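You operate a simulated robot arm through the tools that you are given. There is no shell and no other tool. Be economical: measure what you need, move in short steps, check, and stop when the job is done.

Carry out the task below with a simulated robot arm. There is one attempt and no reset: what you move stays moved.

JOB
Unpack the purple probe from the kit case into the field unit port.
Fine: Open both latches and the lid, and leave them open. Leave the rest and the unit's controls alone.

It is judged by the outcome, as a careful person would: the job done as asked, and still so three seconds after it is handed in. It fails if anything else is knocked over, pushed out of place, dropped, spilled or broken. A push-on lid holds only when it is set on centred and level and pressed home; a screw cap is set on level and turned clockwise until tight.

ROBOT AND FRAMES
A 6-joint arm with a two-finger parallel gripper on a trunk, on a base that drives. Base frame: it is fixed to the floor where the robot stands at the start and does not move with it; the origin is under the middle of the robot, x ahead of it, y to its left, z up. Readings come in mm, rad, newtons and seconds.
With the tool pointing down near the work surface it reaches from about 360 to 820 mm from the robot's upright axis, wherever it stands. Its first joint turns from -2.897 to 2.897 rad. Places, roughly: field unit dial [200, -900, 1300]; field unit port [0, -1000, 1300]; field unit switch [300, -800, 1400]; green latch of the kit case [500, 100, 800]; kit case lid [700, 100, 900]; test button of the field unit [100, -900, 1300]; tile key of the base unit [-100, -1100, 800]; yellow latch of the kit case [700, -100, 800]. Payload 3.91 kg.
The tool frame sits at the grasp point between the pads (the TCP): z along the fingers, y along the line on which they close. The tips reach 30 mm beyond it. Largest opening 110 mm; finger width 20, thickness 10; the body of the gripper, 48 by 112 mm, starts 55 mm behind the TCP.
Orientation is that of the tool frame in the base frame, as [roll, pitch, yaw] about the fixed x, y, z axes, in that order (R = Rz(yaw) Ry(pitch) Rx(roll)). With the fingers straight down and closing along the base's y, the tool's x points along the base's -x, its y along +y and its z along -z.

CONTROLS
- The arm moves only by the tool send_rows. Its argument "series" is a list of rows, each an object (a shift or turn left out is 0, a gripper value left out holds the last) with "dr": the turn, a rotation vector about the tool's x, y, z in rad, a list of three; "offset": the shift along the tool's x, y, z in m, a list of three; "hand": the opening, from 0 (shut) to 1 (fully open). In form: [{"dr": [rx, ry, rz], "offset": [tx, ty, tz], "hand": hand}, ...]. A call has 1 to 20 rows; each row shifts and turns the commanded pose from where the row before left it, along the tool's axes as they then stand. Rows are played at 5 a second. More than 50 mm and 0.15 rad between two rows, or a gripper value outside its range, and nothing of the call is played. Where a pose cannot be reached the arm comes as near as it can. A force on the tool above 70 N (or 10 N above the force at the start of the call, whichever is more), or a blocked arm, ends the call early, and 0.2 s more pass. Each finger travels about 45 mm/s and halts on what it meets, pressing with about 23 N; the grip force reading is that of the motor and also rises with nothing between the fingers. The clock runs only during rows and for 0.2 s after the last one: add rows that do not move to give the fingers time. It gives the time, the measured TCP pose, the force on the tool (base axes), the opening and the grip force at its end, in the units of the frame above (readings bear some noise), with the torque about the TCP (base axes, N m) and any sound that the robot's microphone picked up.
- Cameras (640 x 400 px; columns grow to the right, rows downward): "scene" is now at [-20.6, 111.1, 1551.9]; the picture's right is [-0.61, -0.80, 0.00], its down [-0.61, 0.46, -0.65] and it looks along [0.52, -0.39, -0.76] (base axes); focal length 214 px, centre (320, 200). "wrist" rides on the gripper at [77, 7, -114] in the tool frame; the picture's right is [-0.09, 1.00, 0.00], its down [-0.80, -0.07, -0.59] and it looks along [-0.59, -0.05, 0.80] (tool axes); focal length 270 px, centre (320, 200). There is no depth. A picture from a camera that has moved, and an enlarged one, comes with that camera's place and axes in the base frame and with its lens. The place of the scene camera against the robot may be out by one fixed shift of up to 12 mm in any direction.
- camera(camera): a new picture of that camera. The clock stands still meanwhile.
- raise_lower(by): slides the trunk up (or, below 0, down) by that many mm; the arm and the scene camera ride with it, the base frame stays. It gives what a move gives, with no picture.
- steer(legs): drives the robot by 1 to 6 legs, each [ahead, turn to the left] in mm and rad, along the robot's own axes; the way and the turn of a leg run together, so that a leg with both is an arc; at most 1500 mm and 3.142 rad a leg. The arm and the cameras ride along, it lands a little off, and it stops where it bumps. It gives what a move gives.
- aim_head(pan, tilt): turns the head with the scene camera to pan (to the left, within 2.705 rad either way) and tilt (down, from -0.506 to 1.204), counted from straight ahead of the robot. It gives what a move gives.
- close_up(camera, box): a new picture of the part [left, top, right, bottom] of that camera's present view, enlarged. The clock stands still meanwhile.
- job_done(): hands the job in; it is judged then, once.

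Work in short steps. Places have to be worked out from the pictures, the camera data and where the tool is seen: move nearer, look again, correct. Check each grasp and each placing, and mend what went wrong. You have 120 turns and 82 pictures in all, those below and enlarged ones among them. Open the gripper and draw the arm clear of the work before you hand the job in, unless the task says otherwise; then end with one line.

The tools are called after "Call:" as name(argument=value, ...) on one line, values as JSON. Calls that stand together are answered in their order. send_rows: Moves the arm, as the interface text tells. Its arguments: {"type":"object","properties":{"series":{"type":"array"}},"required":["series"]} The other tools are called the same way: raise_lower (by) slides the trunk up or down; steer (legs) drives the base; aim_head (pan, tilt) turns the head that bears the scene camera; camera (camera) takes a picture; close_up (camera, box) takes an enlarged picture of a part of a camera's view; job_done () hands the job in.

At the start:

```text
t: 0.0
ee_pos: [446.7, 36.7, 999.2]
tcp_rot: [3.141, -0.001, -3.131]
ft_force: [-1.1, 0.0, 0.1]
ft_torque: [0.03, 0.01, 0.02]
width: 109.9
grip_force: 0.0
trunk travel left (down, up): [-525.0, 85.0]
robot x, y, heading: [1.0, 6.2, -0.003]
head pan, tilt: [-0.649, 0.866]
```

scene: 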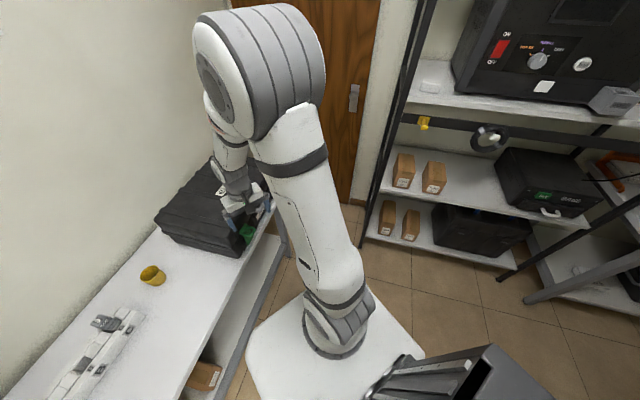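
wrist: 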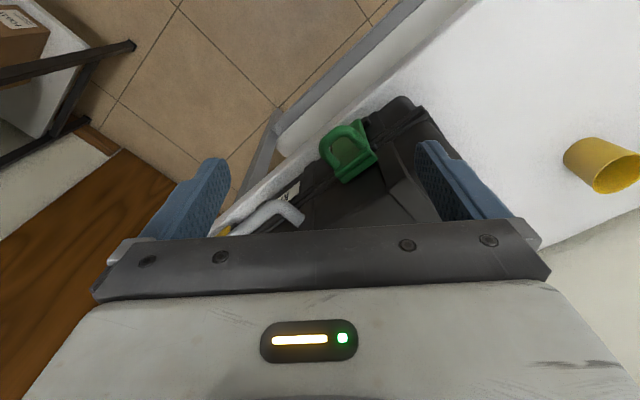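

The case lies ahead-left of the arm, partly hidden. I take enlarged views of the case from both cameras.

Call:
close_up(camera="scene", box=[140, 140, 300, 280])

Call:
close_up(camera="scene", box=[380, 0, 640, 170])

Call:
close_up(camera="wrist", box=[200, 60, 480, 260])

```text
2.86 times, centred on (220, 210) of scene
camera zoom: at [-20.6, 111.1, 1551.9], right [-0.61, -0.8, 0.0], down [-0.61, 0.46, -0.65], along [0.52, -0.39, -0.76], focal length 613 px, centre (606, 171)
```

zoom: 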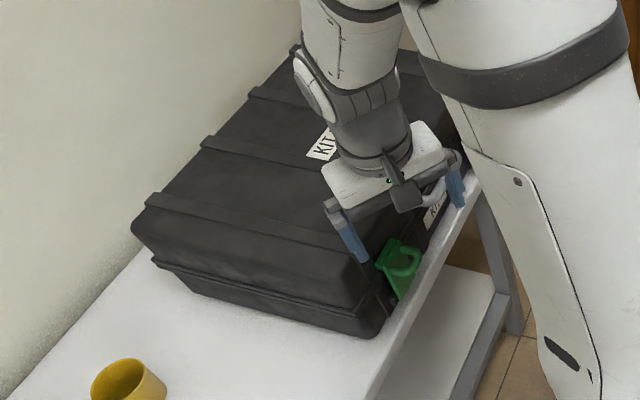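

```text
2.35 times, centred on (510, 85) of scene
camera zoom: at [-20.6, 111.1, 1551.9], right [-0.61, -0.8, 0.0], down [-0.61, 0.46, -0.65], along [0.52, -0.39, -0.76], focal length 505 px, centre (-127, 471)
```

zoom: 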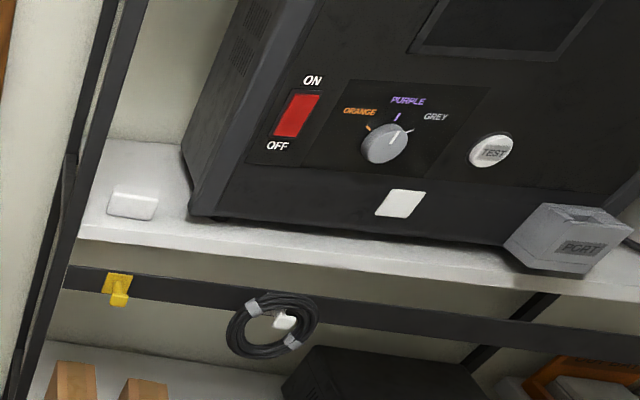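

```text
2.00 times, centred on (340, 160) of wrist
camera zoom: at [369.1, 42.6, 1113.5], right [0.08, 1.0, 0.0], down [0.8, -0.06, 0.59], along [0.59, -0.05, -0.8], focal length 541 px, centre (280, 280)
```

zoom: 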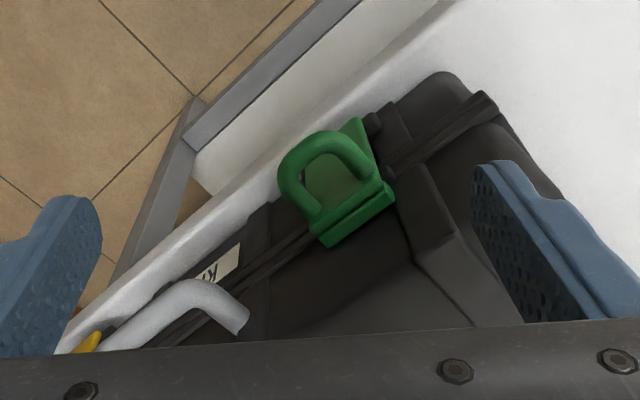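

The green latch is at about (509, 62, 830), yellow at about (624, -119, 830); the case front faces the robot at a slant. I shift the hand back and turn it so the wrist camera faces the case front.

Call:
send_rows(series=[{"offset": [0.01, -0.045, -0.02]}, {"offset": [0.01, -0.045, -0.02]}, {"offset": [0.01, -0.045, -0.02]}, {"dr": [0, 0, -0.14]}, {"dr": [0, 0, -0.14]}, {"dr": [0, 0, -0.14]}, {"dr": [0, 0, -0.14]}, {}])

Call:
camera(camera="wrist")

Call:
camera(camera="scene")

```text
refused: row 1 steps farther than a row can; nothing moved
```

```text
76 pictures are left
camera wrist: at [369.1, 42.6, 1113.5], right [0.08, 1.0, 0.0], down [0.8, -0.06, 0.59], along [0.59, -0.05, -0.8], focal length 270 px, centre (320, 200)
```

wrist: 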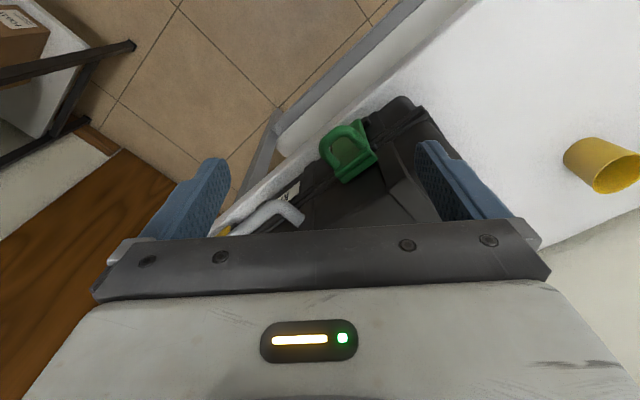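

```text
75 pictures are left
camera scene: at [-20.6, 111.1, 1551.9], right [-0.61, -0.8, 0.0], down [-0.61, 0.46, -0.65], along [0.52, -0.39, -0.76], focal length 214 px, centre (320, 200)
```

scene: 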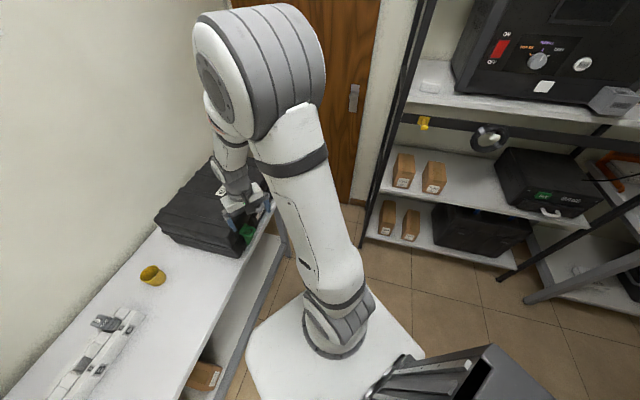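

The step was 50.2 mm, just over the limit; I resend with smaller steps.

Call:
send_rows(series=[{"offset": [0.008, -0.04, -0.02]}, {"offset": [0.008, -0.04, -0.02]}, {"offset": [0.008, -0.04, -0.02]}, {"dr": [0, 0, -0.14]}, {"dr": [0, 0, -0.14]}, {"dr": [0, 0, -0.14]}, {"dr": [0, 0, -0.14]}, {}])

Call:
camera(camera="wrist")

```text
t: 1.8
ee_pos: [423.8, -83.3, 1060.1]
tcp_rot: [-3.141, 0.0, -2.57]
ft_force: [-0.1, 0.0, -0.1]
ft_torque: [0.0, 0.04, -0.02]
width: 109.8
grip_force: 0.2
trunk travel left (down, up): [-525.0, 85.0]
robot x, y, heading: [0.1, 4.5, 0.003]
head pan, tilt: [-0.649, 0.866]
```

```text
74 pictures are left
camera wrist: at [354.9, -119.8, 1173.4], right [-0.46, 0.89, 0.0], down [0.71, 0.37, 0.59], along [0.53, 0.28, -0.8], focal length 270 px, centre (320, 200)
```

wrist: 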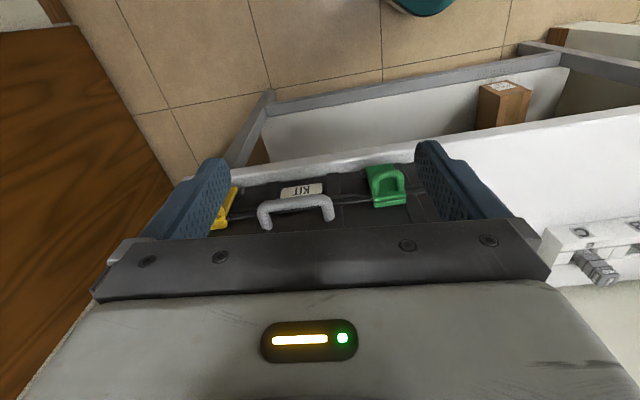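

The case front is now square to the camera (upside down in the picture). I enlarge it.

Call:
close_up(camera="wrist", box=[200, 140, 440, 250])

```text
2.67 times, centred on (320, 195) of wrist
camera zoom: at [354.9, -119.8, 1173.4], right [-0.46, 0.89, 0.0], down [0.71, 0.37, 0.59], along [0.53, 0.28, -0.8], focal length 721 px, centre (320, 213)
```

zoom: 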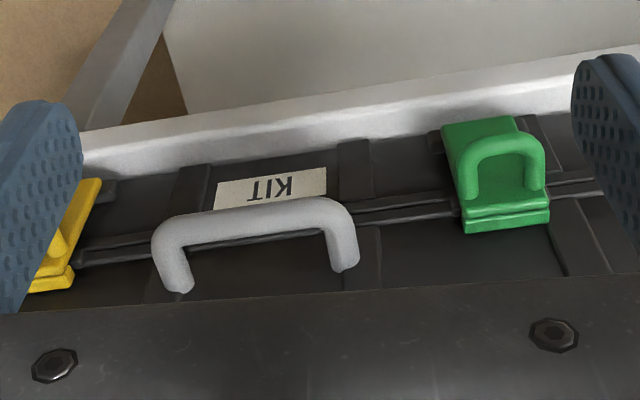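

The latches sit near the seam at about z 850; the front runs from about (498, 60) to (637, -127). I lower the hand and tilt it to view the front from a lower angle.

Call:
send_rows(series=[{"offset": [0.008, -0.015, 0.037]}, {"offset": [0.008, -0.015, 0.037]}, {"offset": [0.008, -0.015, 0.037]}, {"dr": [0, 0, -0.06]}, {"dr": [0, -0.15, 0]}, {"dr": [0, -0.15, 0]}, {"dr": [0, -0.15, 0]}, {"dr": [0, -0.15, 0]}, {}, {}])

Call:
camera(camera="wrist")

```text
t: 4.0
ee_pos: [428.3, -133.2, 949.2]
tcp_rot: [3.141, 0.601, -2.511]
ft_force: [-0.1, -0.4, 0.3]
ft_torque: [-0.01, -0.03, 0.02]
width: 110.0
grip_force: 0.0
trunk travel left (down, up): [-525.0, 85.0]
robot x, y, heading: [2.3, 2.6, -0.002]
head pan, tilt: [-0.649, 0.866]
```

```text
72 pictures are left
camera wrist: at [319.6, -204.5, 998.9], right [-0.53, 0.85, 0.05], down [0.3, 0.13, 0.94], along [0.79, 0.51, -0.33], focal length 270 px, centre (320, 200)
```

wrist: 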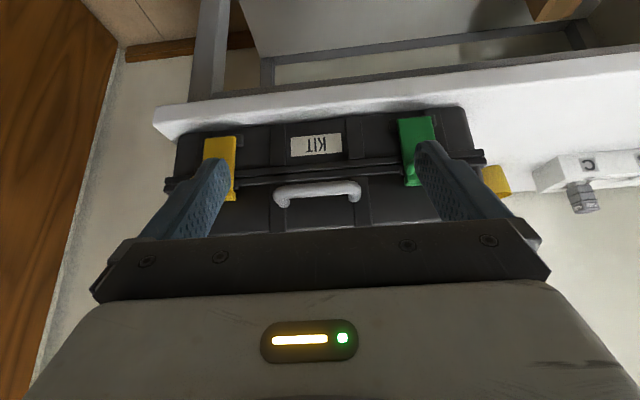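

The front is seen well except the fingers cover the latches. I slide the hand left by 90 mm to see the green latch between the fingers.

Call:
send_rows(series=[{"offset": [0, 0.045, 0]}, {"offset": [0, 0.045, 0]}, {}, {}])

Call:
close_up(camera="wrist", box=[200, 90, 440, 240])

Call:
send_rows(series=[{"offset": [0, -0.048, 0]}, {"offset": [0, -0.048, 0]}, {"offset": [0, -0.048, 0]}, {"offset": [0, -0.048, 0]}, {}, {}])

Call:
close_up(camera="wrist", box=[200, 90, 440, 240])

```text
t: 5.0
ee_pos: [403.4, -82.8, 952.0]
tcp_rot: [3.14, 0.599, -2.511]
ft_force: [-1.0, 0.6, -0.1]
ft_torque: [-0.03, -0.01, -0.03]
width: 109.9
grip_force: 0.0
out of reach, approached as far as the arm can: row 2
trunk travel left (down, up): [-525.0, 85.0]
robot x, y, heading: [-0.2, 5.8, -0.002]
head pan, tilt: [-0.649, 0.866]
```

```text
2.67 times, centred on (320, 165) of wrist
camera zoom: at [294.1, -153.1, 1001.9], right [-0.53, 0.85, 0.05], down [0.31, 0.13, 0.94], along [0.79, 0.51, -0.33], focal length 721 px, centre (320, 293)
```

zoom: 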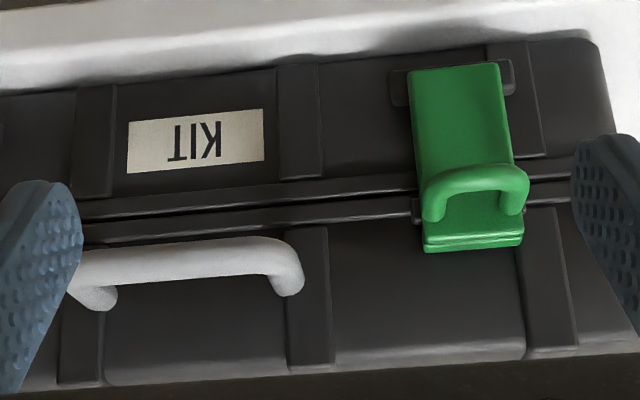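

```text
t: 6.4
ee_pos: [516.6, -236.4, 950.6]
tcp_rot: [-3.141, 0.598, -2.51]
ft_force: [0.3, -0.2, 0.6]
ft_torque: [-0.02, 0.02, -0.01]
width: 109.8
grip_force: 0.0
trunk travel left (down, up): [-525.0, 85.0]
robot x, y, heading: [0.0, 5.5, 0.001]
head pan, tilt: [-0.649, 0.866]
```

```text
2.67 times, centred on (320, 165) of wrist
camera zoom: at [408.6, -306.6, 1000.6], right [-0.53, 0.85, 0.05], down [0.31, 0.14, 0.94], along [0.79, 0.51, -0.33], focal length 721 px, centre (320, 293)
```

zoom: 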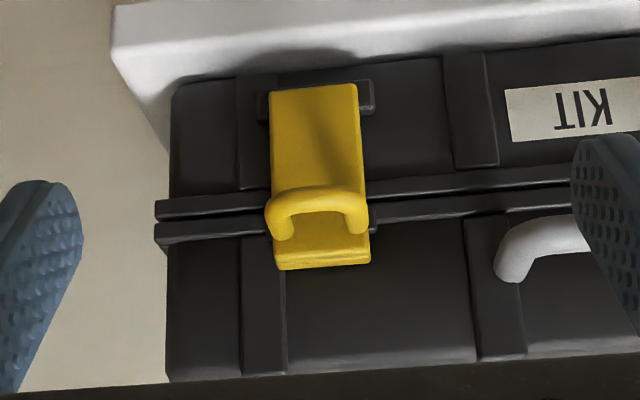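

Each latch is a lever hinged low on the base with a lip over the lid edge and an outstanding pull loop: yellow loop bar at about (642, -157, 861), green at about (483, 52, 861). I start with yellow: bring the hand upright above its loop.

Call:
send_rows(series=[{"dr": [0, 0.15, 0]}, {"dr": [0, 0.15, 0]}, {"dr": [0, 0.15, 0]}, {"dr": [0, 0.148, 0]}, {"offset": [-0.038, -0.0024, 0.005]}, {"offset": [-0.038, -0.0024, 0.005]}, {"offset": [-0.038, -0.0024, 0.005]}, {"offset": [-0.04, -0.0024, 0.005]}, {}, {}])

Call:
camera(camera="wrist")

```text
t: 8.6
ee_pos: [642.8, -155.2, 932.3]
tcp_rot: [-3.14, 0.002, -2.512]
ft_force: [0.4, -0.3, 0.7]
ft_torque: [-0.04, 0.01, 0.0]
width: 109.8
grip_force: 0.1
trunk travel left (down, up): [-525.0, 85.0]
robot x, y, heading: [-0.1, 5.6, 0.001]
head pan, tilt: [-0.649, 0.866]
```

```text
69 pictures are left
camera wrist: at [575.9, -195.7, 1045.7], right [-0.52, 0.86, 0.0], down [0.69, 0.41, 0.6], along [0.51, 0.31, -0.8], focal length 270 px, centre (320, 200)
```

wrist: 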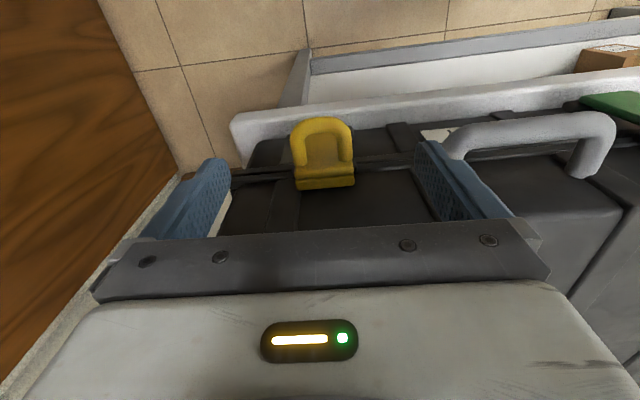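

The loop lies right between the fingers (bar at u≈419–425). I lower the hand around it and close.

Call:
send_rows(series=[{"offset": [0.003, 0.001, 0.036]}, {"offset": [0, 0.001, 0.036]}, {}, {"hand": 0.3}, {"hand": 0.3}, {"hand": 0.3}, {"hand": 0.3}, {"hand": 0.3}, {"hand": 0.1}, {"hand": 0.1}, {"hand": 0.1}, {"hand": 0.1}])

Call:
camera(camera="wrist")

```text
t: 11.2
ee_pos: [641.8, -157.1, 866.0]
tcp_rot: [-3.131, 0.013, -2.512]
ft_force: [9.2, -11.5, 49.2]
ft_torque: [0.59, -2.39, 1.08]
width: 45.1
grip_force: 23.3
trunk travel left (down, up): [-525.0, 85.0]
robot x, y, heading: [-2.6, 5.1, -0.002]
head pan, tilt: [-0.649, 0.866]
```

```text
68 pictures are left
camera wrist: at [572.0, -196.1, 978.8], right [-0.52, 0.86, -0.01], down [0.68, 0.42, 0.6], along [0.52, 0.3, -0.8], focal length 270 px, centre (320, 200)
```

wrist: 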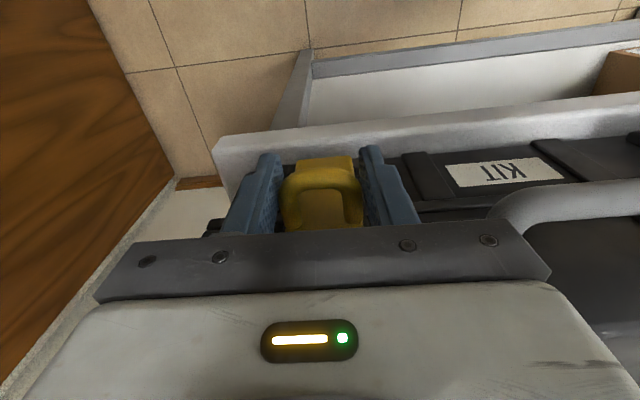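

The loop is gripped (45 mm wide), though something presses up at 49 N, likely the hand's body against the lid edge. I relieve the downward command and pull the loop outward along an arc about the low hinge, tilting with it.

Call:
send_rows(series=[{"offset": [0, 0, -0.006]}, {"offset": [0.0046, 0, 0.0019], "dr": [0, -0.05, 0]}, {"offset": [0.0046, 0, 0.0019], "dr": [0, -0.05, 0]}, {"offset": [0.0091, 0, 0.0038], "dr": [0, -0.1, 0]}, {"offset": [0.0091, 0, 0.0038], "dr": [0, -0.1, 0]}, {}])

Call:
camera(camera="wrist")

```text
t: 12.6
ee_pos: [623.1, -172.0, 848.2]
tcp_rot: [-3.141, 0.303, -2.513]
ft_force: [22.4, -14.9, 6.8]
ft_torque: [0.41, -0.77, -0.27]
width: 43.0
grip_force: 44.7
trunk travel left (down, up): [-525.0, 85.0]
robot x, y, heading: [-3.5, 6.3, -0.0]
head pan, tilt: [-0.649, 0.866]
```

```text
67 pictures are left
camera wrist: at [530.3, -229.7, 935.3], right [-0.52, 0.86, 0.03], down [0.52, 0.29, 0.81], along [0.68, 0.43, -0.59], focal length 270 px, centre (320, 200)
```

wrist: 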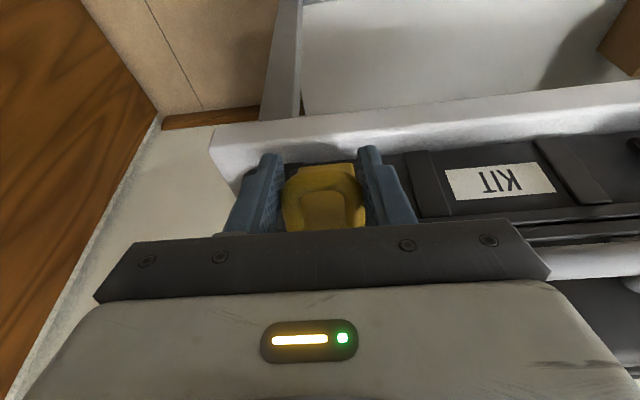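

The latch is turning with the hand. I go on along the arc.

Call:
send_rows(series=[{"offset": [0.0091, 0, 0.0038], "dr": [0, -0.1, 0]}, {"offset": [0.0091, 0, 0.0038], "dr": [0, -0.1, 0]}, {"offset": [0.0091, 0, 0.0038], "dr": [0, -0.1, 0]}, {"offset": [0.0091, 0, 0.0038], "dr": [0, -0.1, 0]}, {"offset": [0.0091, 0, 0.0038], "dr": [0, -0.1, 0]}, {}])

Call:
camera(camera="wrist")

```text
t: 14.0
ee_pos: [601.0, -188.1, 810.5]
tcp_rot: [-3.141, 0.801, -2.511]
ft_force: [45.1, -4.8, -7.1]
ft_torque: [0.15, 0.11, -0.02]
width: 43.2
grip_force: 44.6
trunk travel left (down, up): [-525.0, 85.0]
robot x, y, heading: [-5.7, 3.7, -0.003]
head pan, tilt: [-0.649, 0.866]
```

```text
66 pictures are left
camera wrist: at [486.4, -263.0, 833.7], right [-0.54, 0.84, 0.06], down [0.15, 0.02, 0.99], along [0.83, 0.54, -0.13], focal length 270 px, centre (320, 200)
```

wrist: 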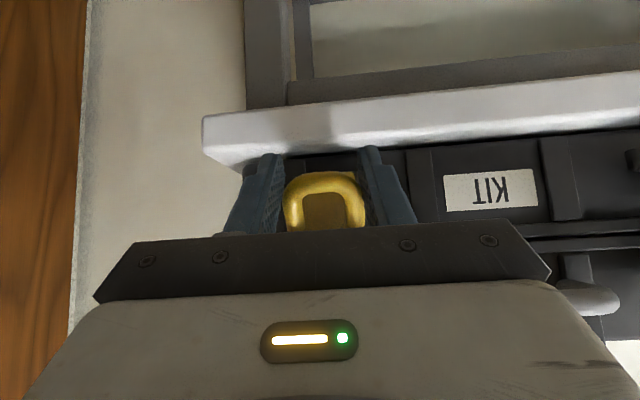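

The latch has turned about 0.8 rad with rising pull force. I turn it a little more with a smaller outward step, then release.

Call:
send_rows(series=[{"offset": [0.005, 0, 0.0045], "dr": [0, -0.1, 0]}, {"offset": [0.005, 0, 0.0045], "dr": [0, -0.1, 0]}, {"offset": [0.007, 0, 0.0045], "dr": [0, -0.1, 0]}, {}])

```text
t: 15.0
ee_pos: [599.5, -188.9, 787.3]
tcp_rot: [3.134, 1.099, -2.52]
ft_force: [33.4, -13.8, -14.0]
ft_torque: [-0.44, 1.11, -0.29]
width: 43.2
grip_force: 45.0
trunk travel left (down, up): [-525.0, 85.0]
robot x, y, heading: [1.7, 3.7, -0.0]
head pan, tilt: [-0.649, 0.866]
```

Latch now at about 1.1 rad. I release, back off and look.

Call:
send_rows(series=[{"hand": 0.5}, {"hand": 0.8}, {"hand": 0.8}, {"hand": 0.8}, {"hand": 0.8}, {"hand": 0.8, "offset": [0, 0, -0.04]}, {"hand": 1, "offset": [0, 0, -0.04]}, {"hand": 1, "offset": [0, 0, -0.03]}, {}])

Call:
camera(camera="wrist")

```text
t: 17.0
ee_pos: [515.9, -246.7, 840.2]
tcp_rot: [3.141, 1.101, -2.512]
ft_force: [0.6, -0.1, -0.2]
ft_torque: [0.03, 0.0, -0.01]
width: 110.1
grip_force: 0.1
trunk travel left (down, up): [-525.0, 85.0]
robot x, y, heading: [-4.6, -0.5, -0.002]
head pan, tilt: [-0.649, 0.866]
```

```text
65 pictures are left
camera wrist: at [400.3, -322.1, 822.2], right [-0.56, 0.83, 0.08], down [-0.09, -0.16, 0.98], along [0.83, 0.54, 0.16], focal length 270 px, centre (320, 200)
```

wrist: 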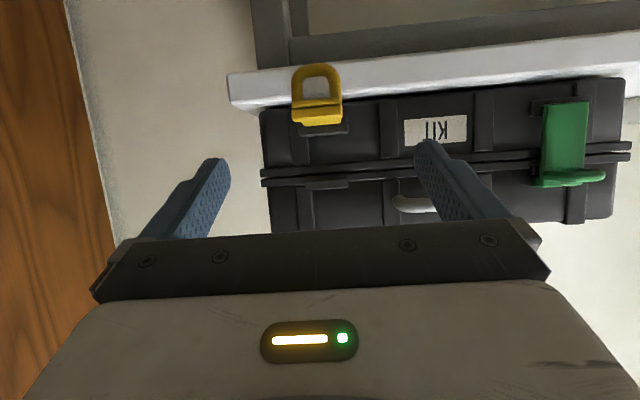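

The yellow latch is open and hangs out. Now I right the hand, raise it, and look behind the robot before backing up to get room for the green latch.

Call:
send_rows(series=[{"offset": [0.02, 0, -0.04]}, {"dr": [0, 0.15, 0]}, {"dr": [0, 0.15, 0]}, {"dr": [0, 0.15, 0]}, {"dr": [0, 0.15, 0]}, {"dr": [0, 0.15, 0]}, {"dr": [0, 0.15, 0]}, {"dr": [0, 0.15, 0]}, {"dr": [0, 0.05, 0]}, {"offset": [0, 0, -0.04]}, {"offset": [0, 0, -0.04]}, {}])

Call:
aim_head(pan=2.6, tilt=0.7)

Call:
camera(camera="scene")

Call:
aim_head(pan=-1.57, tilt=0.4)

Call:
camera(camera="scene")

```text
t: 19.6
ee_pos: [480.7, -272.9, 919.2]
tcp_rot: [-3.14, 0.003, -2.512]
ft_force: [0.0, 0.3, -0.3]
ft_torque: [-0.02, 0.01, 0.01]
width: 110.4
grip_force: 0.0
trunk travel left (down, up): [-525.0, 85.0]
robot x, y, heading: [-2.4, 5.6, 0.001]
head pan, tilt: [-0.649, 0.866]
```

```text
t: 22.4
ee_pos: [480.5, -272.9, 918.8]
tcp_rot: [-3.141, 0.002, -2.511]
ft_force: [0.3, 0.1, -0.4]
ft_torque: [0.03, 0.01, -0.02]
width: 110.1
grip_force: 0.1
trunk travel left (down, up): [-525.0, 85.0]
robot x, y, heading: [1.4, 4.2, -0.001]
head pan, tilt: [2.601, 0.7]
```

```text
64 pictures are left
camera scene: at [-154.8, 201.7, 1565.4], right [0.52, 0.86, 0.0], down [0.55, -0.33, -0.77], along [-0.66, 0.39, -0.64], focal length 214 px, centre (320, 200)
```

scene: 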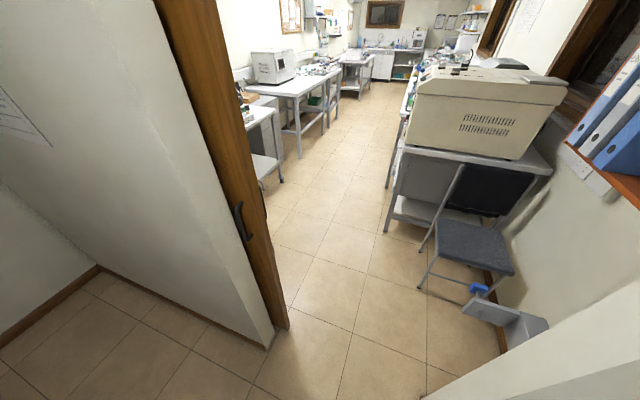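

```text
t: 25.8
ee_pos: [480.0, -272.1, 919.2]
tcp_rot: [-3.141, 0.001, -2.509]
ft_force: [-0.4, 0.4, -0.5]
ft_torque: [0.01, 0.0, 0.0]
width: 109.9
grip_force: 0.0
trunk travel left (down, up): [-525.0, 85.0]
robot x, y, heading: [-0.5, 1.4, -0.0]
head pan, tilt: [-1.571, 0.4]
```

```text
63 pictures are left
camera scene: at [-82.2, 65.2, 1592.3], right [-1.0, 0.0, 0.0], down [0.0, 0.39, -0.92], along [0.0, -0.92, -0.39], focal length 214 px, centre (320, 200)
```

scene: 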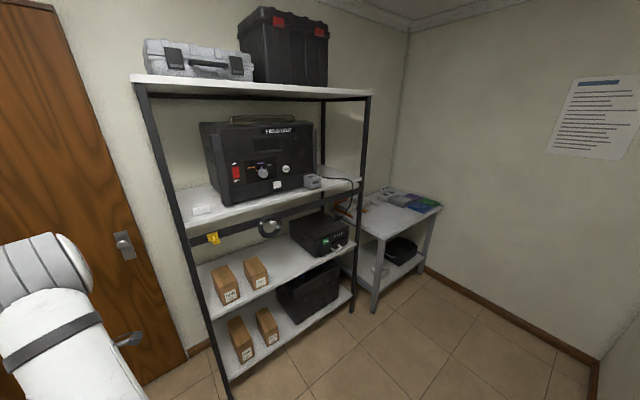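

Behind is clear floor for well over a metre. I back up 160 mm (hand is well away from the case).

Call:
steer(legs=[[-160, 0]])

```text
t: 27.2
ee_pos: [317.6, -273.9, 919.9]
tcp_rot: [3.141, 0.005, -2.513]
ft_force: [-0.3, -0.2, 0.3]
ft_torque: [-0.03, -0.04, 0.02]
width: 110.0
grip_force: 0.1
trunk travel left (down, up): [-525.0, 85.0]
robot x, y, heading: [-163.0, 5.5, -0.003]
head pan, tilt: [-1.571, 0.4]
```

Now move to hover above the green loop, about (487, 51).

Call:
send_rows(series=[{"offset": [0, 0.04, -0.004]}, {"offset": [0, 0.0406, -0.004]}, {"offset": [0, 0.0406, -0.004]}, {"offset": [0, 0.0406, -0.004]}, {"offset": [-0.047, 0, 0]}, {"offset": [-0.047, 0, 0]}, {"offset": [-0.047, 0, 0]}, {"offset": [-0.047, 0, 0]}, {"offset": [-0.047, 0, 0]}, {"offset": [-0.047, 0, 0]}, {"offset": [-0.046, 0, 0]}, {}, {}])

Call:
camera(camera="wrist")

```text
t: 30.0
ee_pos: [487.1, 49.8, 936.9]
tcp_rot: [-3.141, 0.002, -2.513]
ft_force: [-0.8, -0.2, -0.2]
ft_torque: [-0.02, 0.0, 0.01]
width: 110.1
grip_force: 0.0
trunk travel left (down, up): [-525.0, 85.0]
robot x, y, heading: [-157.0, 4.9, -0.001]
head pan, tilt: [-1.571, 0.4]
```

```text
62 pictures are left
camera wrist: at [420.2, 9.7, 1050.8], right [-0.51, 0.86, 0.0], down [0.69, 0.41, 0.6], along [0.51, 0.31, -0.8], focal length 270 px, centre (320, 200)
```

wrist: 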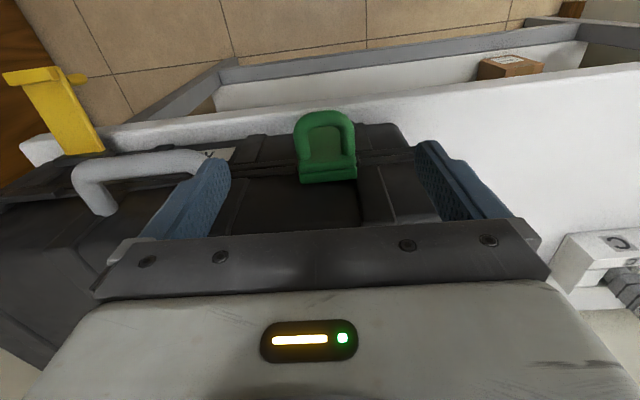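

The green loop is about 6 mm nearer me and 4 mm to the left of centre. I correct, tilt slightly to keep the body off the lid, lower and grip.

Call:
send_rows(series=[{"offset": [0.006, 0.004, 0.034]}, {"offset": [0, 0, 0.034]}, {"dr": [0, -0.12, 0]}, {}, {"hand": 0.3}, {"hand": 0.3}, {"hand": 0.3}, {"hand": 0.3}, {"hand": 0.3}, {"hand": 0.1}, {"hand": 0.1}, {"hand": 0.1}, {"hand": 0.1}])

Call:
camera(camera="wrist")

```text
t: 32.8
ee_pos: [483.0, 49.1, 867.9]
tcp_rot: [3.141, 0.125, -2.514]
ft_force: [5.9, -8.9, 0.5]
ft_torque: [-0.17, -0.07, 0.14]
width: 43.2
grip_force: 45.6
trunk travel left (down, up): [-525.0, 85.0]
robot x, y, heading: [-160.4, 6.1, -0.001]
head pan, tilt: [-1.571, 0.4]
```

```text
61 pictures are left
camera wrist: at [404.3, 0.9, 970.4], right [-0.51, 0.86, 0.01], down [0.63, 0.37, 0.69], along [0.59, 0.36, -0.73], focal length 270 px, centre (320, 200)
```

wrist: 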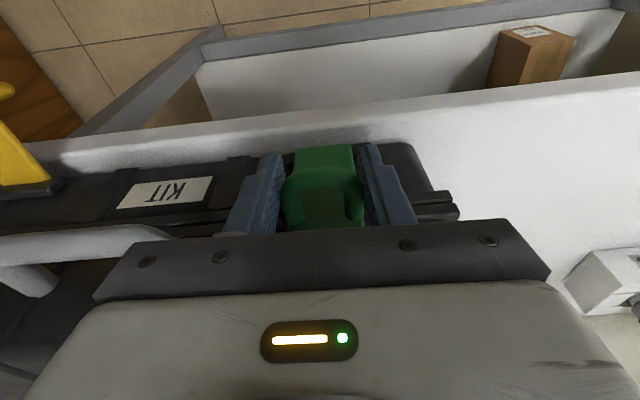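

A clean grip at 43 mm. I swing this latch out the same way.

Call:
send_rows(series=[{"offset": [0.0045, 0, 0.0014], "dr": [0, -0.05, 0]}, {"offset": [0.0045, 0, 0.0014], "dr": [0, -0.05, 0]}, {"offset": [0.009, 0, 0.0028], "dr": [0, -0.1, 0]}, {"offset": [0.009, 0, 0.0028], "dr": [0, -0.1, 0]}, {"offset": [0.0087, 0, 0.0028], "dr": [0, -0.1, 0]}, {"offset": [0.0085, 0, 0.0028], "dr": [0, -0.1, 0]}, {"offset": [0.0085, 0, 0.0028], "dr": [0, -0.1, 0]}, {"offset": [0.0085, 0, 0.0028], "dr": [0, -0.1, 0]}, {"offset": [0.0085, 0, 0.0028], "dr": [0, -0.1, 0]}, {}])

```text
t: 35.0
ee_pos: [445.8, 21.3, 818.6]
tcp_rot: [3.125, 0.911, -2.521]
ft_force: [1.8, 21.9, -16.7]
ft_torque: [-0.92, 0.49, 0.52]
width: 42.9
grip_force: 45.1
out of reach, approached as far as the arm can: row 9
trunk travel left (down, up): [-525.0, 85.0]
robot x, y, heading: [-161.5, 5.2, -0.004]
head pan, tilt: [-1.571, 0.4]
```

The arm hit a reach limit at about 0.8 rad. I push further down without tilting, then release and look.

Call:
send_rows(series=[{"offset": [0.009, 0, 0.005]}, {"offset": [0.009, 0, 0.005]}, {}, {"hand": 0.5}, {"hand": 0.8}, {"hand": 0.8}, {"hand": 0.8}, {"hand": 0.8}, {"hand": 1, "offset": [0, 0, -0.03]}, {"offset": [0, 0, -0.03]}, {"offset": [0, 0, -0.03]}, {}])

Call:
camera(camera="wrist")

```text
t: 35.6
ee_pos: [444.8, 21.1, 806.1]
tcp_rot: [3.117, 0.914, -2.514]
ft_force: [-23.5, 10.3, 11.0]
ft_torque: [0.51, -0.52, 0.76]
width: 43.5
grip_force: 45.0
out of reach, approached as far as the arm can: row 1, 2
trunk travel left (down, up): [-525.0, 85.0]
robot x, y, heading: [-165.1, 4.5, -0.005]
head pan, tilt: [-1.571, 0.4]
stopped in row 3: the force on the tool passed its limit (the readings are from after the stop); the commanded pose is now the measured one
```

```text
60 pictures are left
camera wrist: at [330.8, -58.1, 815.4], right [-0.56, 0.83, 0.08], down [0.07, -0.06, 1.0], along [0.83, 0.56, -0.02], focal length 270 px, centre (320, 200)
```

wrist: 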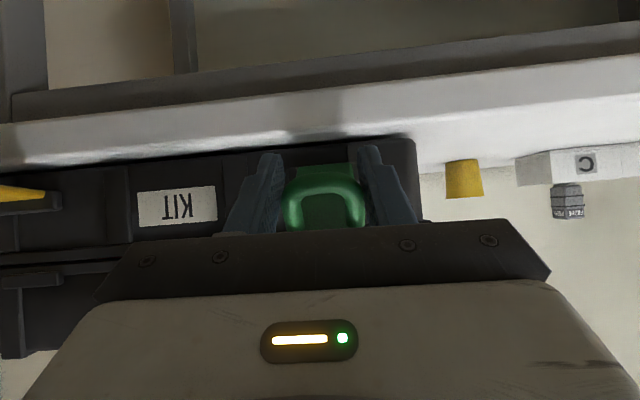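

The latch is well turned out. I release now and draw back.

Call:
send_rows(series=[{"hand": 0.5}, {"hand": 0.8}, {"hand": 0.8}, {"hand": 0.8}, {"hand": 0.8}, {"hand": 1, "offset": [0, 0, -0.03]}, {"offset": [0, 0, -0.03]}, {"offset": [0, 0, -0.03]}, {}])

Call:
camera(camera="wrist")

```text
t: 37.6
ee_pos: [394.4, -26.7, 861.8]
tcp_rot: [3.114, 0.914, -2.518]
ft_force: [0.3, 0.3, -0.4]
ft_torque: [-0.01, 0.0, 0.01]
width: 110.0
grip_force: 0.0
trunk travel left (down, up): [-525.0, 85.0]
robot x, y, heading: [-162.5, 6.2, -0.0]
head pan, tilt: [-1.571, 0.4]
```

```text
59 pictures are left
camera wrist: at [278.3, -104.3, 870.3], right [-0.55, 0.83, 0.09], down [0.07, -0.06, 1.0], along [0.83, 0.56, -0.02], focal length 270 px, centre (320, 200)
```

wrist: 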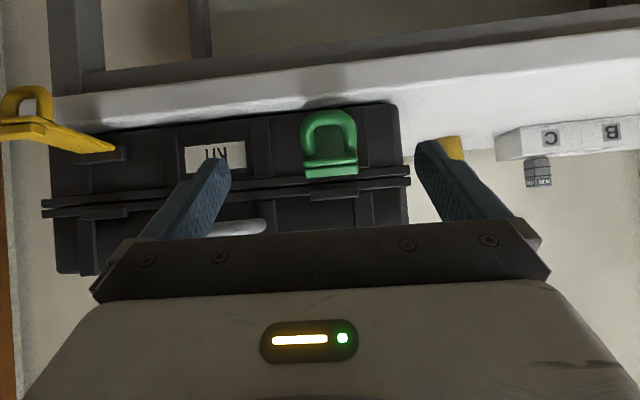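

Green is turned out about 0.75 rad, less than yellow. I'll press it further down from above with the fingers spread across the loop's sides. First right the hand and hover over it.

Call:
send_rows(series=[{"offset": [0.02, 0, -0.045], "hand": 0.3}, {"dr": [0, 0.15, 0]}, {"dr": [0, 0.15, 0]}, {"dr": [0, 0.15, 0]}, {"dr": [0, 0.15, 0]}, {"dr": [0, 0.15, 0]}, {"dr": [0, 0.15, 0]}, {"dr": [0, 0.01, 0]}, {}])

```text
t: 39.6
ee_pos: [361.0, -57.8, 877.5]
tcp_rot: [3.128, 0.005, -2.499]
ft_force: [-1.0, 0.4, -0.8]
ft_torque: [0.0, -0.01, 0.0]
width: 32.9
grip_force: 0.1
out of reach, approached as far as the arm can: row 1
trunk travel left (down, up): [-525.0, 85.0]
robot x, y, heading: [-162.2, 4.4, -0.003]
head pan, tilt: [-1.571, 0.4]
```

Now over the loop, then press down.

Call:
send_rows(series=[{"offset": [0, 0.008, -0.02]}, {"offset": [-0.04, 0.008, 0]}, {"offset": [-0.04, 0, 0]}, {"offset": [-0.031, 0, 0]}, {}, {"offset": [0, 0, 0.025]}, {"offset": [0, 0, 0.02]}, {"offset": [0.002, 0, 0.015]}, {"offset": [0.004, 0, 0.015]}, {}])

Call:
camera(camera="wrist")

```text
t: 41.8
ee_pos: [428.5, 16.6, 824.0]
tcp_rot: [3.118, -0.003, -2.502]
ft_force: [-41.2, -35.2, -0.8]
ft_torque: [-0.81, 1.48, -1.04]
width: 34.7
grip_force: 1.2
trunk travel left (down, up): [-525.0, 85.0]
robot x, y, heading: [-161.5, -0.2, -0.003]
head pan, tilt: [-1.571, 0.4]
```

```text
58 pictures are left
camera wrist: at [363.6, -26.3, 937.4], right [-0.52, 0.85, 0.02], down [0.69, 0.41, 0.59], along [0.49, 0.33, -0.81], focal length 270 px, centre (320, 200)
```

wrist: 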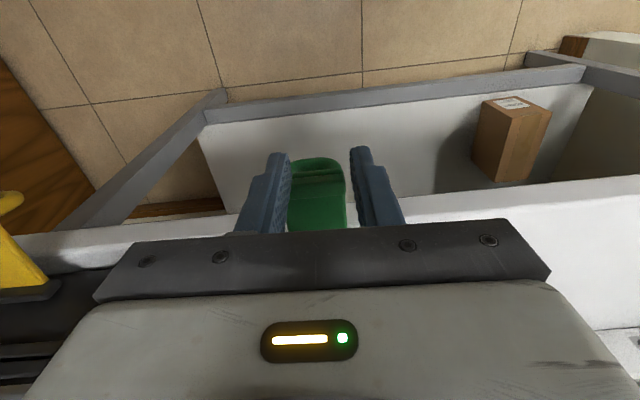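

The latch seems to be pushed further out, wedged between the fingers. I open the fingers, rise, and look.

Call:
send_rows(series=[{"hand": 0.7}, {"hand": 0.7}, {"hand": 0.7}, {"hand": 0.7}, {"offset": [0.01, 0, -0.04]}, {"offset": [0.02, 0, -0.04]}, {"offset": [0.03, 0, -0.02]}, {}])

Call:
camera(camera="wrist")

```text
t: 43.6
ee_pos: [387.1, -19.1, 922.7]
tcp_rot: [3.128, 0.006, -2.498]
ft_force: [-0.1, 0.1, 0.2]
ft_torque: [0.02, -0.03, 0.05]
width: 77.0
grip_force: 0.1
trunk travel left (down, up): [-525.0, 85.0]
robot x, y, heading: [-159.6, 0.7, -0.003]
head pan, tilt: [-1.571, 0.4]
```

```text
57 pictures are left
camera wrist: at [321.1, -61.4, 1036.8], right [-0.53, 0.85, 0.01], down [0.69, 0.41, 0.6], along [0.5, 0.32, -0.8], focal length 270 px, centre (320, 200)
```

wrist: 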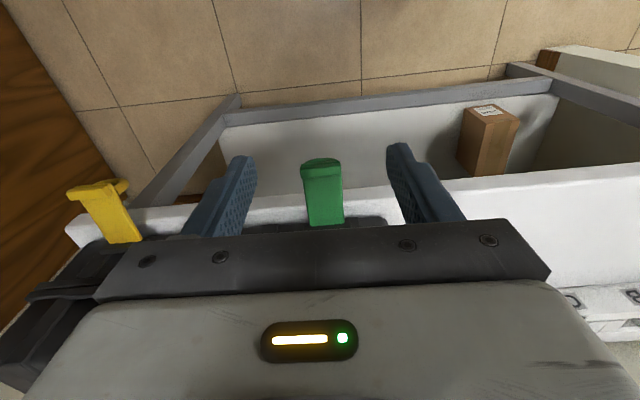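

Both latches are now open. Next the lid: I look with the head camera for its depth and handle.

Call:
aim_head(pan=0.0, tilt=0.7)

Call:
camera(camera="scene")

```text
t: 45.3
ee_pos: [387.0, -18.0, 923.9]
tcp_rot: [3.128, 0.004, -2.499]
ft_force: [0.5, 0.8, 0.4]
ft_torque: [0.01, 0.01, 0.02]
width: 77.0
grip_force: 0.1
trunk travel left (down, up): [-525.0, 85.0]
robot x, y, heading: [-161.3, 5.9, -0.001]
head pan, tilt: [0.0, 0.7]
```

```text
56 pictures are left
camera scene: at [-157.4, 157.9, 1565.4], right [0.0, -1.0, 0.0], down [-0.64, 0.0, -0.76], along [0.76, 0.0, -0.64], focal length 214 px, centre (320, 200)
```

scene: 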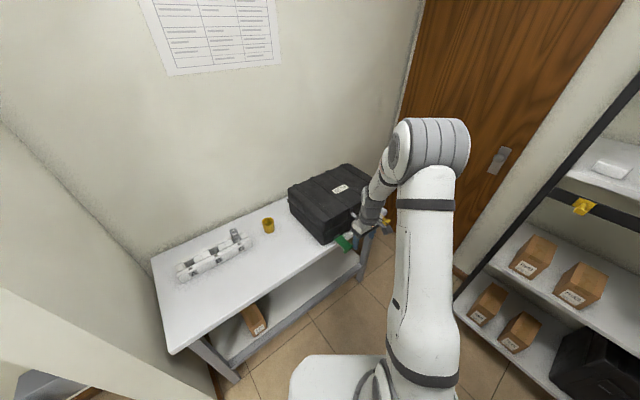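

Call:
close_up(camera="scene", box=[260, 150, 420, 260])

```text
3.64 times, centred on (340, 205) of scene
camera zoom: at [-157.4, 157.9, 1565.4], right [0.0, -1.0, 0.0], down [-0.64, 0.0, -0.76], along [0.76, 0.0, -0.64], focal length 780 px, centre (247, 182)
```

zoom: 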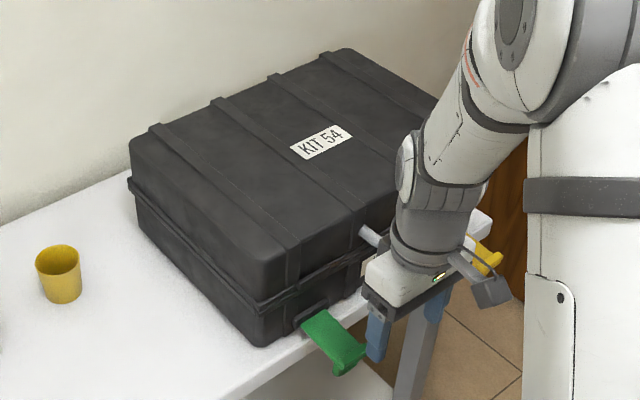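

The lid is about 275 mm deep (front u≈465, hinge u≈738, top z≈928); handle bar centre at about (561, -49, 886). I raise the hand, open it, turn it 90° to grip across the handle, and drive forward for reach.

Call:
send_rows(series=[{"offset": [0, 0, -0.045]}, {"offset": [0, 0, -0.045], "dr": [0, 0, 0]}, {"dr": [0, 0, 0.143]}, {"dr": [0, 0, 0.143]}, {"dr": [0, 0, 0.143]}, {"dr": [0, 0, 0.143]}, {"dr": [0, 0, 0.143]}, {"dr": [0, 0, 0.143]}, {"dr": [0, 0, 0.143]}, {"dr": [0, 0, 0.143]}, {"dr": [0, 0, 0.143]}, {"dr": [0, 0, 0.143]}, {"dr": [0, 0, 0.143]}, {"hand": 0.35}, {}])

Call:
steer(legs=[[200, 0]])

Call:
camera(camera="wrist")

```text
t: 48.5
ee_pos: [387.4, -19.0, 1012.9]
tcp_rot: [3.138, -0.012, 2.211]
ft_force: [-0.3, -0.2, -0.2]
ft_torque: [0.01, 0.04, 0.02]
width: 38.3
grip_force: 0.2
trunk travel left (down, up): [-525.0, 85.0]
robot x, y, heading: [-161.1, 2.8, -0.005]
head pan, tilt: [0.0, 0.7]
```

```text
t: 50.1
ee_pos: [589.6, -19.8, 1012.1]
tcp_rot: [3.137, -0.015, 2.21]
ft_force: [0.0, -0.1, -0.5]
ft_torque: [-0.01, 0.04, 0.02]
width: 38.6
grip_force: 0.0
trunk travel left (down, up): [-525.0, 85.0]
robot x, y, heading: [36.4, 4.0, -0.007]
head pan, tilt: [0.0, 0.7]
```

```text
54 pictures are left
camera wrist: at [548.6, 43.1, 1127.6], right [0.85, 0.52, 0.0], down [0.42, -0.69, 0.58], along [0.31, -0.5, -0.81], focal length 270 px, centre (320, 200)
```

wrist: 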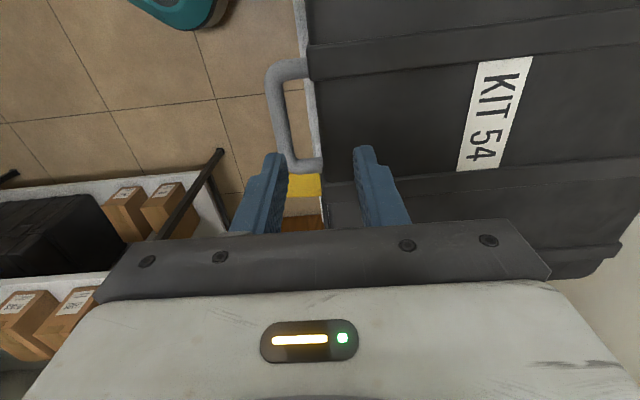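

The handle bar is confirmed at about (560, -46, 886), square to the hand. I move over it and down to just above.

Call:
send_rows(series=[{"offset": [-0.004, -0.04, 0.0]}, {"offset": [0, 0, 0.04]}, {"offset": [0, 0, 0.04]}, {}])

Call:
camera(camera="wrist")

```text
t: 51.1
ee_pos: [558.2, -46.1, 932.0]
tcp_rot: [3.136, -0.014, 2.211]
ft_force: [-0.5, 0.4, 0.0]
ft_torque: [0.04, 0.02, 0.0]
width: 38.5
grip_force: 0.1
trunk travel left (down, up): [-525.0, 85.0]
robot x, y, heading: [41.8, 7.1, -0.001]
head pan, tilt: [0.0, 0.7]
```

```text
53 pictures are left
camera wrist: at [517.9, 17.2, 1047.0], right [0.85, 0.52, 0.0], down [0.42, -0.69, 0.58], along [0.31, -0.5, -0.81], focal length 270 px, centre (320, 200)
```

wrist: 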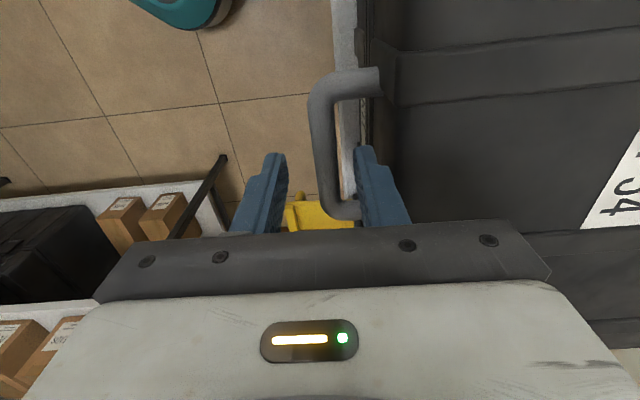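

The bar is centred between the fingers, with room for the inner finger. I lower 42 mm and close on the bar.

Call:
send_rows(series=[{"offset": [0, 0.0, 0.0], "hand": 0.3}, {"offset": [0, 0, 0.022]}, {"offset": [0, 0, 0.02]}, {}, {"hand": 0.15}, {"hand": 0.05}, {"hand": 0.05}, {"hand": 0.05}, {"hand": 0.05}])

Call:
camera(camera="wrist")

```text
t: 53.1
ee_pos: [561.7, -43.2, 889.2]
tcp_rot: [3.136, -0.009, 2.21]
ft_force: [25.7, 27.6, 4.7]
ft_torque: [-0.1, -0.43, 1.02]
width: 16.3
grip_force: 45.2
trunk travel left (down, up): [-525.0, 85.0]
robot x, y, heading: [38.4, -0.8, -0.002]
head pan, tilt: [0.0, 0.7]
```

```text
52 pictures are left
camera wrist: at [520.9, 19.7, 1004.8], right [0.85, 0.52, 0.0], down [0.42, -0.69, 0.59], along [0.31, -0.5, -0.81], focal length 270 px, centre (320, 200)
```

wrist: 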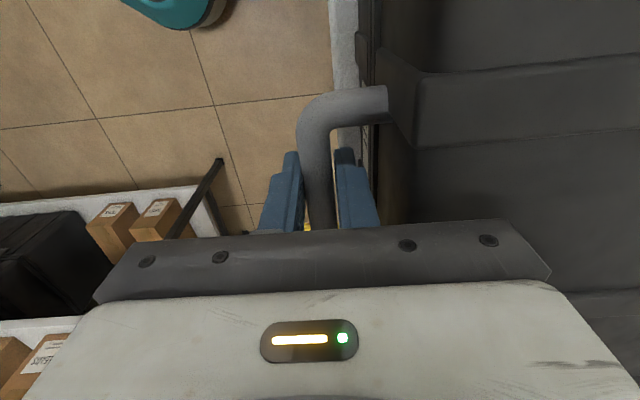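

The bar is held (16 mm). I relieve the 4 mm sideways load and begin lifting along the hinge arc.

Call:
send_rows(series=[{"offset": [0, 0.004, 0]}, {"offset": [0, 0.0018, -0.0157]}, {"offset": [0, 0.0018, -0.0157]}, {"offset": [0, 0.0033, -0.0154]}, {"offset": [0, 0.0033, -0.0154]}, {}])

Call:
close_up(camera="scene", box=[220, 100, 540, 300])

```text
t: 54.5
ee_pos: [573.7, -35.9, 952.3]
tcp_rot: [3.141, -0.015, 2.21]
ft_force: [12.4, 22.1, -11.1]
ft_torque: [0.71, 0.57, 0.86]
width: 16.3
grip_force: 44.6
trunk travel left (down, up): [-525.0, 85.0]
robot x, y, heading: [40.3, 1.7, 0.003]
head pan, tilt: [0.0, 0.7]
```

```text
2.00 times, centred on (380, 200) of scene
camera zoom: at [47.0, 160.5, 1565.0], right [0.0, -1.0, 0.0], down [-0.65, 0.0, -0.76], along [0.76, 0.0, -0.65], focal length 429 px, centre (200, 200)
```

zoom: 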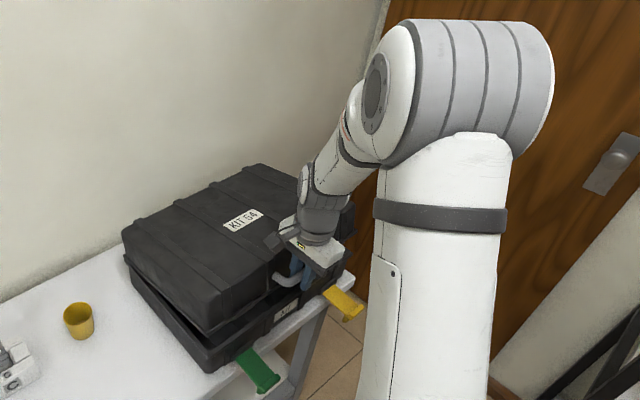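

The lid is rising and the case stays put. I continue along the arc.

Call:
send_rows(series=[{"offset": [0, 0.008, -0.015]}, {"offset": [0, 0.006, -0.015]}, {"offset": [0, 0.0065, -0.0145]}, {"offset": [0, 0.0065, -0.0145]}, {"offset": [0, 0.0077, -0.0138]}, {"offset": [0, 0.0077, -0.0138]}, {"offset": [0, 0.0091, -0.0129]}, {"offset": [0, 0.0091, -0.0129]}, {}])

```text
t: 56.5
ee_pos: [620.7, -0.4, 1064.6]
tcp_rot: [3.14, -0.013, 2.209]
ft_force: [2.9, 28.2, -18.6]
ft_torque: [0.65, 0.43, 0.96]
width: 16.3
grip_force: 45.2
trunk travel left (down, up): [-525.0, 85.0]
robot x, y, heading: [38.1, 1.9, -0.004]
head pan, tilt: [0.0, 0.7]
```

Call:
send_rows(series=[{"offset": [0, 0.0115, -0.0119]}, {"offset": [0, 0.0105, -0.0119]}, {"offset": [0, 0.0115, -0.0108]}, {"offset": [0, 0.0115, -0.0108]}, {"offset": [0, 0.0125, -0.0096]}, {"offset": [0, 0.0125, -0.0096]}, {"offset": [0, 0.0134, -0.0083]}, {"offset": [0, 0.0134, -0.0083]}, {}])

Call:
camera(camera="scene")

```text
t: 58.5
ee_pos: [696.2, 56.1, 1148.5]
tcp_rot: [3.139, -0.013, 2.211]
ft_force: [-13.7, 23.6, -8.7]
ft_torque: [0.3, 0.24, 0.94]
width: 16.3
grip_force: 44.5
trunk travel left (down, up): [-525.0, 85.0]
robot x, y, heading: [42.5, 5.5, -0.002]
head pan, tilt: [0.0, 0.7]
```

```text
50 pictures are left
camera scene: at [42.5, 161.7, 1565.0], right [0.0, -1.0, 0.0], down [-0.64, 0.0, -0.77], along [0.77, 0.0, -0.64], focal length 214 px, centre (320, 200)
```

scene: 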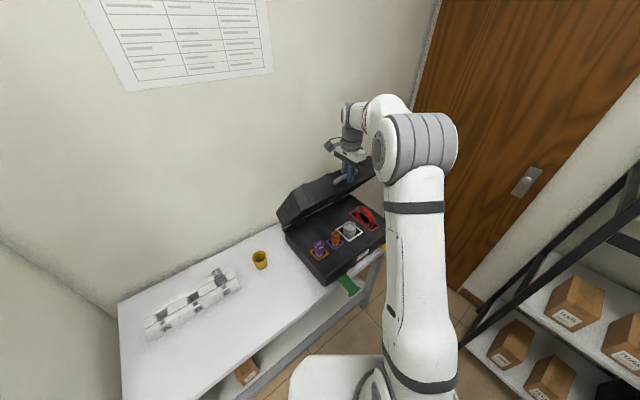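

The lid is at about 55–60° and the inside is visible. I continue toward and past vertical.

Call:
send_rows(series=[{"offset": [0, 0.0141, -0.007]}, {"offset": [0, 0.0141, -0.007]}, {"offset": [0, 0.0148, -0.0055]}, {"offset": [0, 0.0148, -0.0055]}, {"offset": [0, 0.0152, -0.004]}, {"offset": [0, 0.0152, -0.004]}, {"offset": [0, 0.0156, -0.0025]}, {"offset": [0, 0.0156, -0.0025]}, {}])

Call:
camera(camera="scene")

```text
t: 60.5
ee_pos: [789.7, 124.1, 1189.0]
tcp_rot: [3.132, -0.01, 2.21]
ft_force: [-14.6, 13.9, 22.9]
ft_torque: [-0.36, -0.46, 0.81]
width: 15.8
grip_force: 44.5
trunk travel left (down, up): [-525.0, 85.0]
robot x, y, heading: [41.6, 2.8, -0.009]
head pan, tilt: [0.0, 0.7]
```

```text
49 pictures are left
camera scene: at [38.2, 159.9, 1565.3], right [0.0, -1.0, 0.0], down [-0.64, 0.0, -0.77], along [0.77, 0.0, -0.64], focal length 214 px, centre (320, 200)
```

scene: 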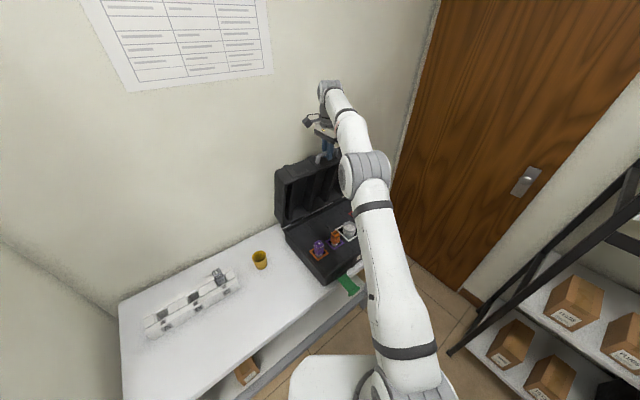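

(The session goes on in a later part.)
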